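You operate a simulated robot arm through the tools that you are given. There is no shell and no other tool. Be economical: measure what you need, move in short steps, check, and stop when the job is done.

You run a simulated robot arm. Do the job below in one go: nothing can be reset, and whatever is moved stays where it is left.

## Task
Open the rinse drawer.
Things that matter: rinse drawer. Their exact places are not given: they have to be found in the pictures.

It is judged by the outcome, as a careful person would: the job done as asked, and still so three seconds after it is handed in. It fails if anything else is knocked over, pushed out of place, dropped, spilled or broken.

## Robot
A 7-joint arm with a two-finger parallel gripper on a trunk, on a base that drives. Base frame: it is fixed to the floor where the robot stands at the start and does not move with it; the origin is under the middle of the robot, x ahead of it, y to its left, z up. Units: m, degrees, N and s.
With the tool pointing down near the work surface it reaches from about 0.22 to 0.7 m from the robot's upright axis, wherever it stands. Its first joint turns from -115.0 to 115.0 degrees. Places, roughly: rinse drawer [0.6, 0, 0.9]. Payload 3.91 kg.
The tool frame sits at the grasp point between the pads (the TCP): z along the fingers, y along the line on which they close. The tips reach 0.03 m beyond it. The gripper opens to 0.11 m. The fingers are 0.02 m wide and 0.01 m thick; the gripper's body (0.048 by 0.112 m) begins 0.055 m behind the TCP.
Orientation is that of the tool frame in the base frame, as a unit quaternion [x, y, z, w]. With the fingers straight down and closing along the base's y, the tool's x points along the base's -x, its y along +y and its z along -z.

## Interface
- The arm moves only by the tool jog_arm. Its argument "increments" is a list of rows, each a list of 7 numbers: the shift along the tool's x, y, z in m, then the turn, a rotation vector about the tool's x, y, z in degrees, then the opening, from 0 (shut) to 1 (fully open). In form: [[dx, dy, dz, rx, ry, rz, gripper], ...]. A call has 1 to 20 rows; each row shifts and turns the commanded pose from where the row before left it, along the tool's axes as they then stand. A row lasts 0.2 s, in which the tool goes at most 0.05 m and 8.6 degrees; a call with a longer step from one row to the next is refused whole, and so is a gripper value outside its range. Where a pose cannot be reached the arm comes as near as it can. A force on the tool above 40 N (or 10 N above the force at the start of the call, whichever is more), or a blocked arm, ends the call early, and 0.2 s more pass. Each finger travels about 0.108 m/s and halts on what it meets, pressing with about 24 N; the grip force reading is that of the motor and also rises with nothing between the fingers. The clock runs only during rows and for 0.2 s after the last one: add rows that do not move to give the fingers time. The reply holds the time, the measured pose of the TCP, the force on the tool along the base axes, the opening and the grip force, in the units named above and with some noise.
- Cameras (640 x 400 px; columns grow to the right, rows downward): "scene" is now at [0.0152, 0.1295, 1.3698]; the picture's right is [-0.29, -0.96, 0.00], its down [-0.54, 0.16, -0.83] and it looks along [0.79, -0.24, -0.56] (base axes); focal length 248 px, centre (320, 200). "wrist" rides on the gripper at [0.072, 0.017, -0.103] in the tool frame; the picture's right is [-0.23, 0.97, 0.00], its down [-0.76, -0.18, -0.62] and it looks along [-0.61, -0.14, 0.78] (tool axes); focal length 222 px, centre (320, 200).
- grab_frame(camera): a new picture of that camera. The clock stands still meanwhile.
- lift_body(by): slides the trunk up (or, below 0, down) by that many m; the arm and the scene camera ride with it, the base frame stays. It gives what a move gives, with no picture.
- drive_base(legs): drives the robot by 1 to 6 legs, each [ahead, turn to the left] in m and degrees, along the robot's own axes; the way and the turn of a leg run together, so that a leg with both is an arc; at most 1.5 m and 180 degrees a leg. The arm and the cameras ride along, it lands a little off, and it stops where it bumps. It gives what a move gives.
- pan_tilt(pan, tilt): turns the head with the scene camera to pan (to the left, within 155 degrees either way) and tilt (down, from -29 to 69), counted from straight ahead of the robot. It gives what a move gives.
- measure_at(camera, pixels): for up to 12 pixels [column, row] of the newest picture of that camera ("zoom" is the newest enlarged one), the place [x, y, z] in the base frame of the surface seen there, good to about 0.002 m, but the place of the scene camera against the robot may be out by one fixed shift of up to 0.025 m in any direction. The clock stands still meanwhile.
- inspect(camera, box): a new picture of the part [left, top, right, bottom] of that camera's present view, enlarged. The clock stands still meanwhile.
- finish_job(): hands the job in; it is judged then, once.

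Go step by step. Measure first, check grasps and placings, and put right what went wrong. The budget is 80 turns and 48 pictures, counting those below and the enlarged ones. Unless the task says otherwise, let go and move clear before handing in, and close with one line.

The tools are called after "Call:" by a JSON object that holds its "fn" and its "kwargs". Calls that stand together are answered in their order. jog_arm: Moves the arm, as the interface text tells. Its arguments: {"type":"object","properties":{"increments":{"type":"array","items":{"type":"array","items":{"type":"number"}}}},"required":["increments"]} The other tools are called the same way: lift_body (by) slides the trunk up or down; drive_base (legs) drives the base; pan_tilt (pan, tilt) turns the head that bears the scene camera; grab_frame (camera) takes a picture; measure_at (camera, pixels) gives the place of the surface under pixels of a picture; inspect (camera, box) takes an enlarged picture of a part of a camera's view; finish_job () hands the job in.

At the start:

```text
t: 0.0
tool_pos: [0.513, -0.0308, 1.1362]
orientation: [0.0, 1.0, 0.0, -0.001]
wrist_force: [0.5, -0.4, 0.6]
width: 0.11
grasp_force: 0.1
trunk travel left (down, up): [-0.45, 0.54]
robot x, y, heading: [-0.0015, 0.0014, -0.1]
head pan, tilt: [-16.6, 34.2]
```

scene: 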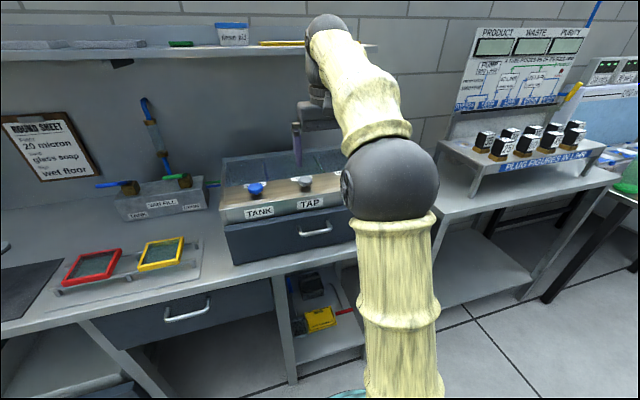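
wrist: 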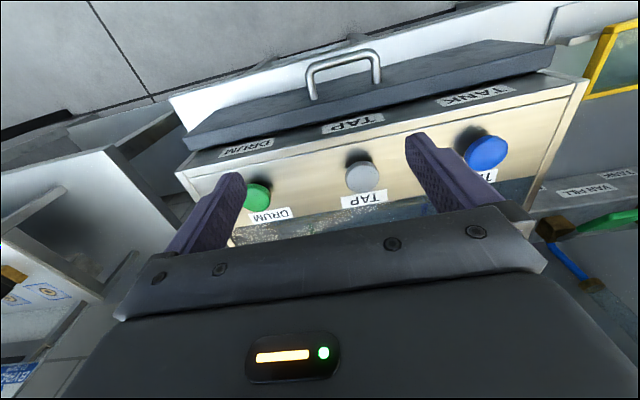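

The scene shows a box with TANK/TAP knobs and a drawer front with a handle at about (316,230), plus a second under-table drawer at (186,310). I'll zoom in to read the labels before touching anything.

Call:
{"fn": "inspect", "kwargs": {"camera": "scene", "box": [200, 130, 360, 270]}}

Call:
{"fn": "inspect", "kwargs": {"camera": "scene", "box": [440, 20, 610, 180]}}

Call:
{"fn": "inspect", "kwargs": {"camera": "wrist", "box": [160, 20, 640, 260]}}

```text
2.86 times, centred on (280, 200) of scene
```

zoom: 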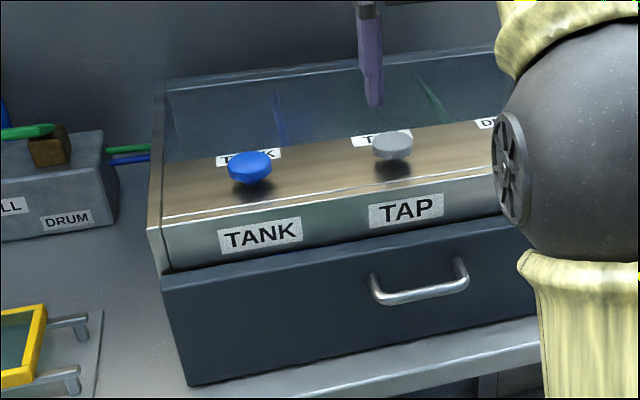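

```text
2.50 times, centred on (525, 100) of scene
```

zoom: 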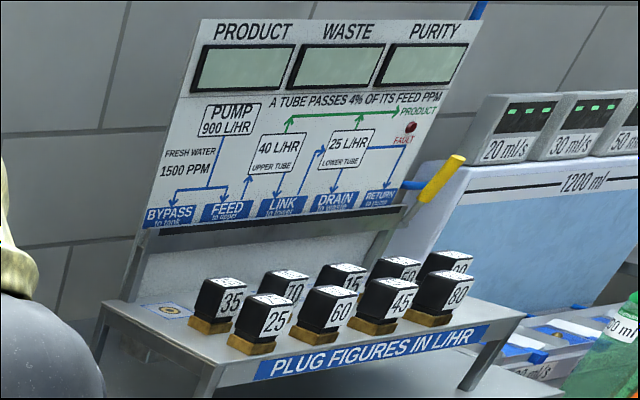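

```text
1.33 times, centred on (400, 140) of wrist
```

zoom: 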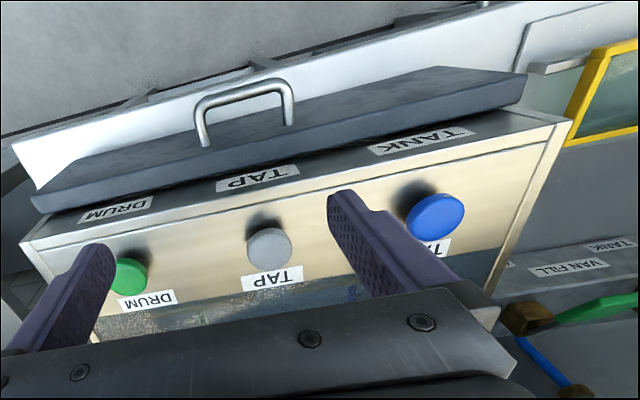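

The drawer with the handle under the TANK/TAP/DRUM box, near [0.6, 0, 0.9], is the one asked for. I'll measure its handle and front in both cameras.

Call:
{"fn": "measure_at", "kwargs": {"camera": "wrist", "pixels": [[314, 92], [342, 59], [376, 75], [310, 72], [374, 55], [190, 148], [550, 48], [300, 128], [450, 70], [520, 90], [230, 165], [345, 80]]}}

Call:
{"fn": "measure_at", "kwargs": {"camera": "scene", "pixels": [[300, 232], [316, 231], [329, 227], [240, 235], [250, 262], [270, 245], [310, 240], [310, 215], [255, 188], [305, 182], [340, 260], [285, 270]]}}

Call:
{"fn": "inspect", "kwargs": {"camera": "wrist", "box": [280, 30, 400, 110]}}

```text
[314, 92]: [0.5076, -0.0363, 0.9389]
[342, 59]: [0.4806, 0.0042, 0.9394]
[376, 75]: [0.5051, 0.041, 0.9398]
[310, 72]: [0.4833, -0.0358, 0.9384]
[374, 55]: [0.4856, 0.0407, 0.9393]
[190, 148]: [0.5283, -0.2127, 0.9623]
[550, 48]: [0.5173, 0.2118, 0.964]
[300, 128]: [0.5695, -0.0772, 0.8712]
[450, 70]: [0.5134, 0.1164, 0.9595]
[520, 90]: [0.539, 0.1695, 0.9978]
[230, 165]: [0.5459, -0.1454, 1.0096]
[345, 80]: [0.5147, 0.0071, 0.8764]
```

```text
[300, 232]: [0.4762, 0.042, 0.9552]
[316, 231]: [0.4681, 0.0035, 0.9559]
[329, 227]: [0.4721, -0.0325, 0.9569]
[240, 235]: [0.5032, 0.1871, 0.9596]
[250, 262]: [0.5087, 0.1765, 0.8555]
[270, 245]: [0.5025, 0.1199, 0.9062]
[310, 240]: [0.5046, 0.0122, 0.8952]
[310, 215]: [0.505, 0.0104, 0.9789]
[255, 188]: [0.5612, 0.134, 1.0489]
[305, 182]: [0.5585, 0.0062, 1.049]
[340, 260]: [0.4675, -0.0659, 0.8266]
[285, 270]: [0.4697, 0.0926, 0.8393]
```

```text
5.00 times, centred on (340, 70) of wrist
```

zoom: 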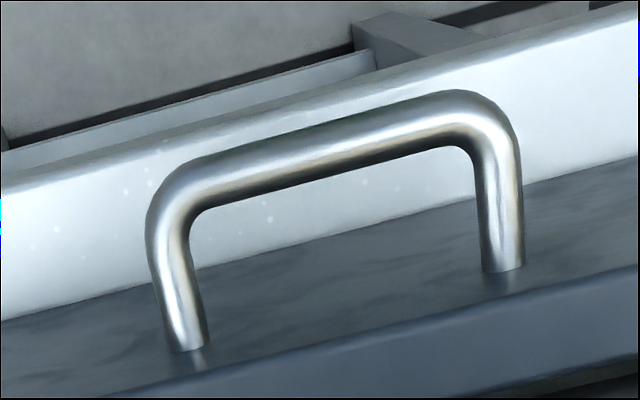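

The wrist camera puts the handle bar along y from -0.04 to 0.04, at about x 0.483, z 0.938, with the drawer front at about x 0.514. The box overhangs from above, so I'll grip horizontally with the fingers closing vertically. I'll back the base up first to make room to pull.

Call:
{"fn": "drive_base", "kwargs": {"legs": [[-0.25, 0]]}}

```text
t: 1.8
tool_pos: [0.2655, -0.0301, 1.1358]
orientation: [0.0, 1.0, 0.001, 0.0]
wrist_force: [-0.5, -0.4, -0.2]
width: 0.1101
grasp_force: 0.1
trunk travel left (down, up): [-0.45, 0.54]
robot x, y, heading: [-0.2485, 0.0018, 0.1]
head pan, tilt: [-16.6, 34.2]
```

The tool is now at x 0.266 with free space around it. I'll pitch it to horizontal in place, about tool y.

Call:
{"fn": "jog_arm", "kwargs": {"increments": [[0, 0, 0, 0, -8, 0, 0.6], [0, 0, 0, 0, -8, 0, 0.6], [0, 0, 0, 0, -8, 0, 0.6], [0, 0, 0, 0, -8, 0, 0.6], [0, 0, 0, 0, -8, 0, 0.6], [0, 0, 0, 0, -8, 0, 0.6], [0, 0, 0, 0, -8, 0, 0.6], [0, 0, 0, 0, -8, 0, 0.6], [0, 0, 0, 0, -8, 0, 0.6], [0, 0, 0, 0, -8, 0, 0.6], [0, 0, 0, 0, -8, 0, 0.6], [0, 0, 0, 0, -2, 0, 0.6], [0, 0, 0, 0, 0, 0, 0.6], [0, 0, 0, 0, 0, 0, 0.6]]}}

```text
t: 4.8
tool_pos: [0.2649, -0.0323, 1.1356]
orientation: [0.0, 0.707, 0.0, 0.707]
wrist_force: [0.2, 0.5, -1.1]
width: 0.0659
grasp_force: 0.1
trunk travel left (down, up): [-0.45, 0.54]
robot x, y, heading: [-0.251, -0.0006, 0.0]
head pan, tilt: [-16.6, 34.2]
```

The tool is horizontal at the same spot. Next I'll roll it 90° so the fingers close vertically.

Call:
{"fn": "jog_arm", "kwargs": {"increments": [[0, 0, 0, 0, 0, 8, 0.6], [0, 0, 0, 0, 0, 8, 0.6], [0, 0, 0, 0, 0, 8, 0.6], [0, 0, 0, 0, 0, 8, 0.6], [0, 0, 0, 0, 0, 8, 0.6], [0, 0, 0, 0, 0, 8, 0.6], [0, 0, 0, 0, 0, 8, 0.6], [0, 0, 0, 0, 0, 8, 0.6], [0, 0, 0, 0, 0, 8, 0.6], [0, 0, 0, 0, 0, 8, 0.6], [0, 0, 0, 0, 0, 8, 0.6], [0, 0, 0, 0, 0, 2, 0.6], [0, 0, 0, 0, 0, 0, 0.6], [0, 0, 0, 0, 0, 0, 0.6]]}}

```text
t: 7.8
tool_pos: [0.2647, -0.0308, 1.1356]
orientation: [0.5, 0.5, 0.5, 0.501]
wrist_force: [0.4, 0.5, -0.4]
width: 0.0661
grasp_force: 0.1
trunk travel left (down, up): [-0.45, 0.54]
robot x, y, heading: [-0.2496, 0.0, -0.2]
head pan, tilt: [-16.6, 34.2]
```

Orientation is right: tool x is base +y, tool y is up and tool z is ahead. I'll move to a standoff at x≈0.40 in front of the handle and look with the wrist camera.

Call:
{"fn": "jog_arm", "kwargs": {"increments": [[0.008, -0.04, 0, 0, 0, 0, 0.6], [0.008, -0.04, 0, 0, 0, 0, 0.6], [0.008, -0.04, 0, 0, 0, 0, 0.6], [0.008, -0.04, 0, 0, 0, 0, 0.6], [0, -0.038, 0.01, 0, 0, 0, 0.6], [0, 0, 0.04, 0, 0, 0, 0.6], [0, 0, 0.04, 0, 0, 0, 0.6], [0, 0, 0.04, 0, 0, 0, 0.6], [0, 0, 0, 0, 0, 0, 0.6], [0, 0, 0, 0, 0, 0, 0.6]]}}

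Call:
{"fn": "grab_frame", "kwargs": {"camera": "wrist"}}

Call:
{"fn": "grab_frame", "kwargs": {"camera": "scene"}}

```text
t: 10.0
tool_pos: [0.4075, 0.0017, 0.9438]
orientation: [0.5, 0.5, 0.5, 0.5]
wrist_force: [-0.5, 0.1, 1.0]
width: 0.0659
grasp_force: 0.1
out of reach, approached as far as the arm can: row 4, 5
trunk travel left (down, up): [-0.45, 0.54]
robot x, y, heading: [-0.2486, 0.0024, 0.1]
head pan, tilt: [-16.6, 34.2]
```

```text
41 pictures are left
```

wrist: 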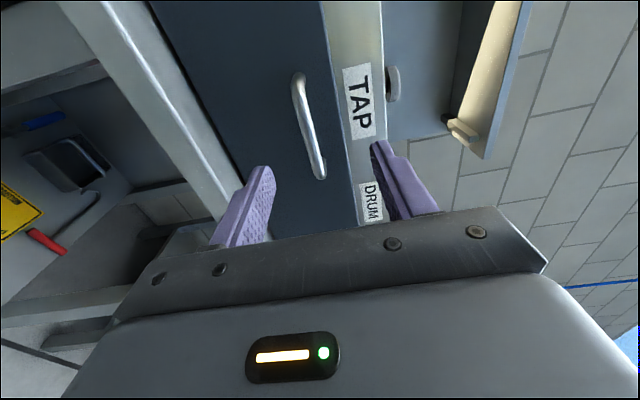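

```text
40 pictures are left
```

scene: 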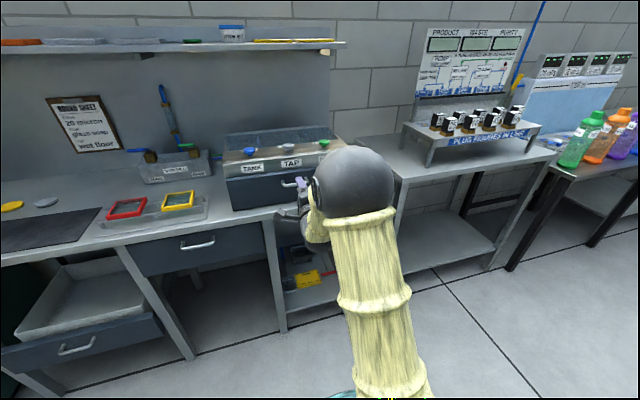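

The handle lies at (298,78)–(320,176) in the wrist view, between the fingers. I'll measure it again from here.

Call:
{"fn": "measure_at", "kwargs": {"camera": "wrist", "pixels": [[299, 90], [307, 128], [317, 168], [270, 60], [270, 140], [330, 110], [222, 195], [355, 60], [200, 160]]}}

```text
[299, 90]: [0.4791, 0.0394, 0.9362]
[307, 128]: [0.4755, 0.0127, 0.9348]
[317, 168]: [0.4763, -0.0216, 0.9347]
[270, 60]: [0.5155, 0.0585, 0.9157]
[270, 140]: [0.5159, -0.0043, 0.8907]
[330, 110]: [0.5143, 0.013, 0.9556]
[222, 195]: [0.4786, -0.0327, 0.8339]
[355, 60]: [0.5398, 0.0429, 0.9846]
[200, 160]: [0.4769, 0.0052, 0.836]
```

Bar centre is at about x 0.481, z 0.935, and the front at x 0.515, so TCP at x 0.476 leaves the tips about 8 mm clear. I'll advance and close.

Call:
{"fn": "jog_arm", "kwargs": {"increments": [[0, -0.009, 0.0, 0, 0, 0, 0.6], [0, 0, 0.025, 0, 0, 0, 0.6], [0, 0, 0.025, 0, 0, 0, 0.6], [0, 0, 0.018, 0, 0, 0, 0.6], [0, 0, 0, 0, 0, 0, 0.6], [0, 0, 0, 0, 0, 0, 0.3], [0, 0, 0, 0, 0, 0, 0], [0, 0, 0, 0, 0, 0, 0], [0, 0, 0, 0, 0, 0, 0], [0, 0, 0, 0, 0, 0, 0]]}}

Call:
{"fn": "grab_frame", "kwargs": {"camera": "wrist"}}

```text
t: 12.2
tool_pos: [0.4743, 0.0009, 0.9355]
orientation: [0.5, 0.499, 0.501, 0.5]
wrist_force: [1.5, 0.8, 8.2]
width: 0.0105
grasp_force: 44.8
trunk travel left (down, up): [-0.45, 0.54]
robot x, y, heading: [-0.2502, -0.0015, 0.1]
head pan, tilt: [-16.6, 34.2]
```

```text
39 pictures are left
```

wrist: 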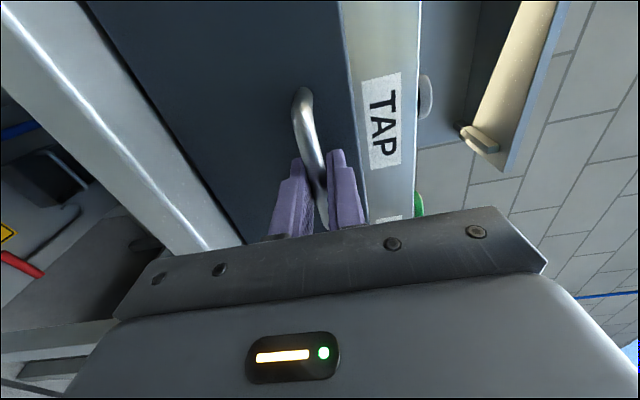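

The bar is held (width 0.0105 m, between the fingers at (318,190)). I'll pull straight back gently with the arm and watch the force.

Call:
{"fn": "jog_arm", "kwargs": {"increments": [[0, 0, -0.01, 0, 0, 0, 0], [0, 0, -0.01, 0, 0, 0, 0], [0, 0, -0.01, 0, 0, 0, 0], [0, 0, -0.01, 0, 0, 0, 0], [0, 0, 0, 0, 0, 0, 0]]}}

Call:
{"fn": "grab_frame", "kwargs": {"camera": "wrist"}}

```text
t: 13.4
tool_pos: [0.434, 0.0002, 0.935]
orientation: [0.499, 0.499, 0.501, 0.501]
wrist_force: [0.7, -5.1, 11.3]
width: 0.0106
grasp_force: 45.2
trunk travel left (down, up): [-0.45, 0.54]
robot x, y, heading: [-0.2512, -0.0001, 0.0]
head pan, tilt: [-16.6, 34.2]
```

```text
38 pictures are left
```

wrist: 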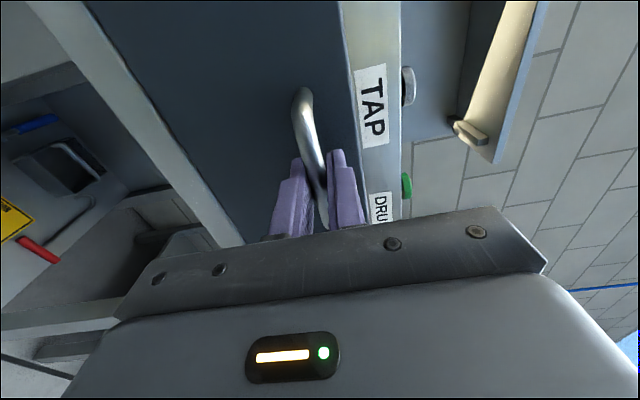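

The drawer follows the gripper (40 mm out, low pull force). The arm can't come much closer to the body, so I'll continue by driving the base straight back in small steps.

Call:
{"fn": "drive_base", "kwargs": {"legs": [[-0.05, 0]]}}

```text
t: 14.3
tool_pos: [0.3831, -0.0, 0.9353]
orientation: [0.5, 0.499, 0.5, 0.501]
wrist_force: [-0.9, -5.1, 14.5]
width: 0.0108
grasp_force: 44.8
trunk travel left (down, up): [-0.45, 0.54]
robot x, y, heading: [-0.2983, -0.0028, -0.2]
head pan, tilt: [-16.6, 34.2]
```

Drawer is about 90 mm out, with upward force growing to 14.5 N. I'll relieve it slightly by raising 1.5 mm and pull further.

Call:
{"fn": "jog_arm", "kwargs": {"increments": [[0, 0.0015, 0, 0, 0, 0, 0], [0, 0, -0.01, 0, 0, 0, 0], [0, 0, 0, 0, 0, 0, 0]]}}

Call:
{"fn": "grab_frame", "kwargs": {"camera": "scene"}}

```text
t: 15.1
tool_pos: [0.3745, 0.0, 0.9358]
orientation: [0.5, 0.5, 0.499, 0.501]
wrist_force: [0.2, -3.2, 0.0]
width: 0.0109
grasp_force: 44.4
trunk travel left (down, up): [-0.45, 0.54]
robot x, y, heading: [-0.3006, 0.0009, -0.0]
head pan, tilt: [-16.6, 34.2]
```

```text
37 pictures are left
```

scene: 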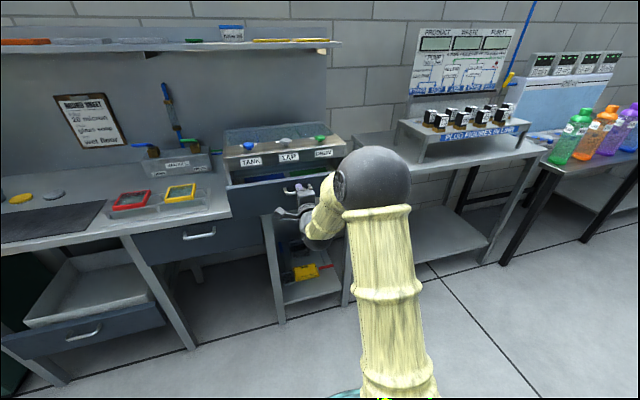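

Force is back to zero and the drawer is visibly out about 100 mm (front at (265,200)). I'll keep pulling until it reaches its stop.

Call:
{"fn": "drive_base", "kwargs": {"legs": [[-0.04, 0]]}}

Call:
{"fn": "jog_arm", "kwargs": {"increments": [[0, 0, -0.005, 0, 0, 0, 0], [0, 0, -0.005, 0, 0, 0, 0], [0, 0, 0, 0, 0, 0, 0]]}}

Call:
{"fn": "grab_frame", "kwargs": {"camera": "wrist"}}

```text
t: 16.0
tool_pos: [0.3332, 0.0007, 0.9353]
orientation: [0.5, 0.5, 0.499, 0.501]
wrist_force: [-1.2, -3.9, -0.4]
width: 0.0108
grasp_force: 45.3
trunk travel left (down, up): [-0.45, 0.54]
robot x, y, heading: [-0.3375, -0.0011, 0.3]
head pan, tilt: [-16.6, 34.2]
```

```text
t: 16.8
tool_pos: [0.3246, 0.0003, 0.9347]
orientation: [0.501, 0.499, 0.499, 0.501]
wrist_force: [0.2, -2.7, -0.4]
width: 0.0107
grasp_force: 44.8
trunk travel left (down, up): [-0.45, 0.54]
robot x, y, heading: [-0.3405, -0.004, -0.2]
head pan, tilt: [-16.6, 34.2]
```

```text
36 pictures are left
```

wrist: 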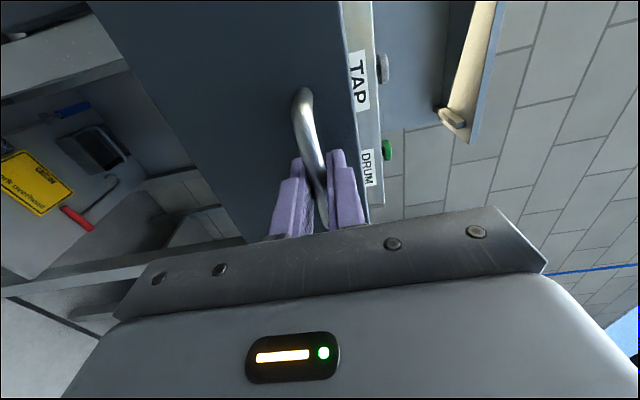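

The handle is still firmly held at (318,190) and the drawer is 150 mm out with no resistance. I'll continue in short steps.

Call:
{"fn": "jog_arm", "kwargs": {"increments": [[0, 0, -0.01, 0, 0, 0, 0], [0, 0, -0.01, 0, 0, 0, 0], [0, 0, -0.01, 0, 0, 0, 0], [0, 0, 0, 0, 0, 0, 0]]}}

```text
t: 17.8
tool_pos: [0.2953, -0.0003, 0.935]
orientation: [0.501, 0.5, 0.499, 0.5]
wrist_force: [-1.0, -1.6, 0.7]
width: 0.0106
grasp_force: 45.2
trunk travel left (down, up): [-0.45, 0.54]
robot x, y, heading: [-0.3389, 0.0007, 0.3]
head pan, tilt: [-16.6, 34.2]
```

Still free at 180 mm. I'll pull further with the force-limited arm.

Call:
{"fn": "jog_arm", "kwargs": {"increments": [[0, 0, -0.01, 0, 0, 0, 0], [0, 0, -0.01, 0, 0, 0, 0], [0, 0, -0.01, 0, 0, 0, 0], [0, 0, -0.01, 0, 0, 0, 0], [0, 0, 0, 0, 0, 0, 0]]}}

Call:
{"fn": "grab_frame", "kwargs": {"camera": "scene"}}

```text
t: 19.0
tool_pos: [0.2539, -0.0003, 0.9356]
orientation: [0.501, 0.5, 0.499, 0.5]
wrist_force: [-1.1, -3.9, -2.3]
width: 0.0108
grasp_force: 45.0
trunk travel left (down, up): [-0.45, 0.54]
robot x, y, heading: [-0.343, 0.001, -0.2]
head pan, tilt: [-16.6, 34.2]
```

```text
35 pictures are left
```

scene: 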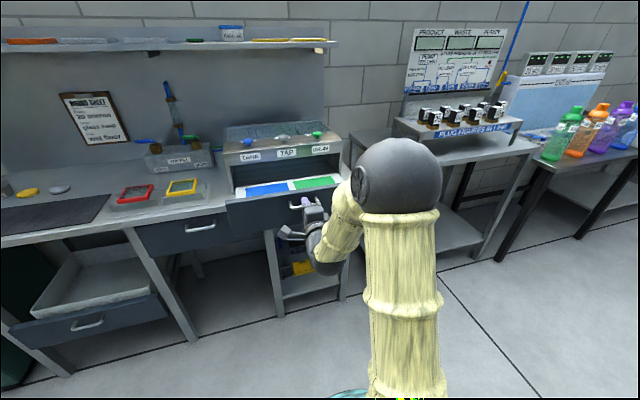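

The drawer is 220 mm out with coloured compartments showing at (285,185). I'll continue until I feel a stop.

Call:
{"fn": "jog_arm", "kwargs": {"increments": [[0, 0, -0.01, 0, 0, 0, 0], [0, 0, -0.01, 0, 0, 0, 0], [0, 0, -0.01, 0, 0, 0, 0], [0, 0, -0.01, 0, 0, 0, 0], [0, 0, 0, 0, 0, 0, 0]]}}

Call:
{"fn": "inspect", "kwargs": {"camera": "scene", "box": [200, 110, 360, 250]}}

```text
t: 20.2
tool_pos: [0.214, -0.0003, 0.9332]
orientation: [0.501, 0.501, 0.498, 0.5]
wrist_force: [-0.2, -0.2, -0.2]
width: 0.0001
grasp_force: 37.6
trunk travel left (down, up): [-0.45, 0.54]
robot x, y, heading: [-0.3386, 0.0026, 0.2]
head pan, tilt: [-16.6, 34.2]
```

```text
2.86 times, centred on (280, 180) of scene
```

zoom: 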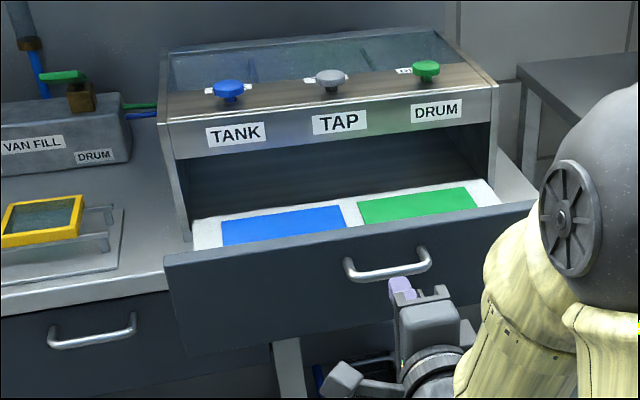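

The fingers slipped off (width 0.0001), most likely as the drawer met its stop. I'll open, move clear, and measure where the drawer is.

Call:
{"fn": "measure_at", "kwargs": {"camera": "zoom", "pixels": [[385, 272], [250, 290], [345, 242], [210, 235], [480, 195]]}}

Call:
{"fn": "jog_arm", "kwargs": {"increments": [[0, 0, -0.01, 0, 0, 0, 0], [0, 0, -0.02, 0, 0, 0, 0], [0, 0, -0.02, 0, 0, 0, 0], [0, 0, 0, 0, 0, 0, 0]]}}

Call:
{"fn": "grab_frame", "kwargs": {"camera": "wrist"}}

```text
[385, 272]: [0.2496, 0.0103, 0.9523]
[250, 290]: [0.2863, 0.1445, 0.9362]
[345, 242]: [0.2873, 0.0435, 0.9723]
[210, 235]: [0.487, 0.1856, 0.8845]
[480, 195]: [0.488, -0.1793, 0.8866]
```

```text
t: 21.2
tool_pos: [0.1985, 0.0001, 0.9386]
orientation: [0.501, 0.499, 0.5, 0.5]
wrist_force: [0.6, 0.0, -1.1]
width: 0.0002
grasp_force: 37.6
out of reach, approached as far as the arm can: row 2, 3
trunk travel left (down, up): [-0.45, 0.54]
robot x, y, heading: [-0.3365, 0.0005, -0.1]
head pan, tilt: [-16.6, 34.2]
```

```text
33 pictures are left
```

wrist: 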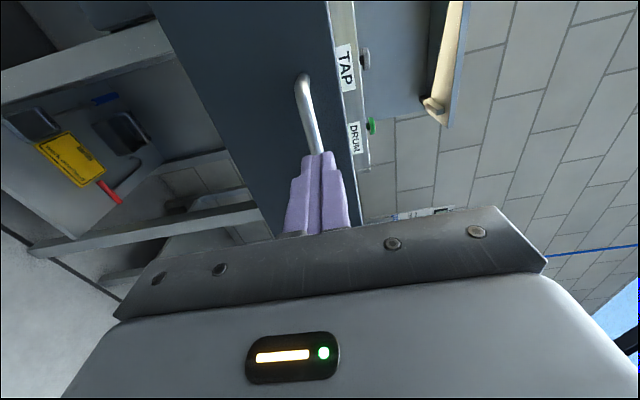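

The drawer front went from x≈0.505 to 0.287 in the scene camera, so it is 0.218 m open and at its stop. I'll drive back to clear the closed fingers from the handle and take a last look.

Call:
{"fn": "drive_base", "kwargs": {"legs": [[-0.2, 0]]}}

Call:
{"fn": "grab_frame", "kwargs": {"camera": "scene"}}

```text
t: 22.8
tool_pos: [-0.0035, 0.0009, 0.9386]
orientation: [0.501, 0.5, 0.499, 0.5]
wrist_force: [-0.9, -0.4, 0.3]
width: 0.0
grasp_force: 37.6
trunk travel left (down, up): [-0.45, 0.54]
robot x, y, heading: [-0.5448, -0.0021, -0.0]
head pan, tilt: [-16.6, 34.2]
```

```text
32 pictures are left
```

scene: 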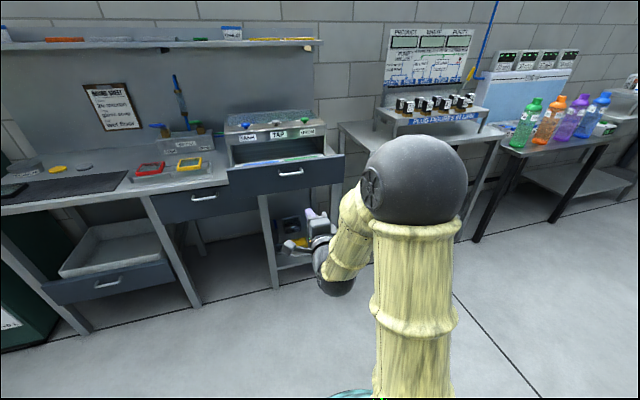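

The drawer is still open at (288,172), the arm is clear, and nothing else has moved. I'll check the front's position once more before handing in.

Call:
{"fn": "measure_at", "kwargs": {"camera": "scene", "pixels": [[250, 182], [330, 170]]}}

```text
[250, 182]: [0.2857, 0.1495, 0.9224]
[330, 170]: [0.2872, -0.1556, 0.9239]
```

The front stays at x≈0.286, square and fully out, so I'm handing in.

Call:
{"fn": "finish_job", "kwargs": {}}

```text
The job is handed in.
```

The rinse drawer is open by about 0.22 m, apparently to its stop, and stayed there after I let go; the arm is clear and nothing else was disturbed.
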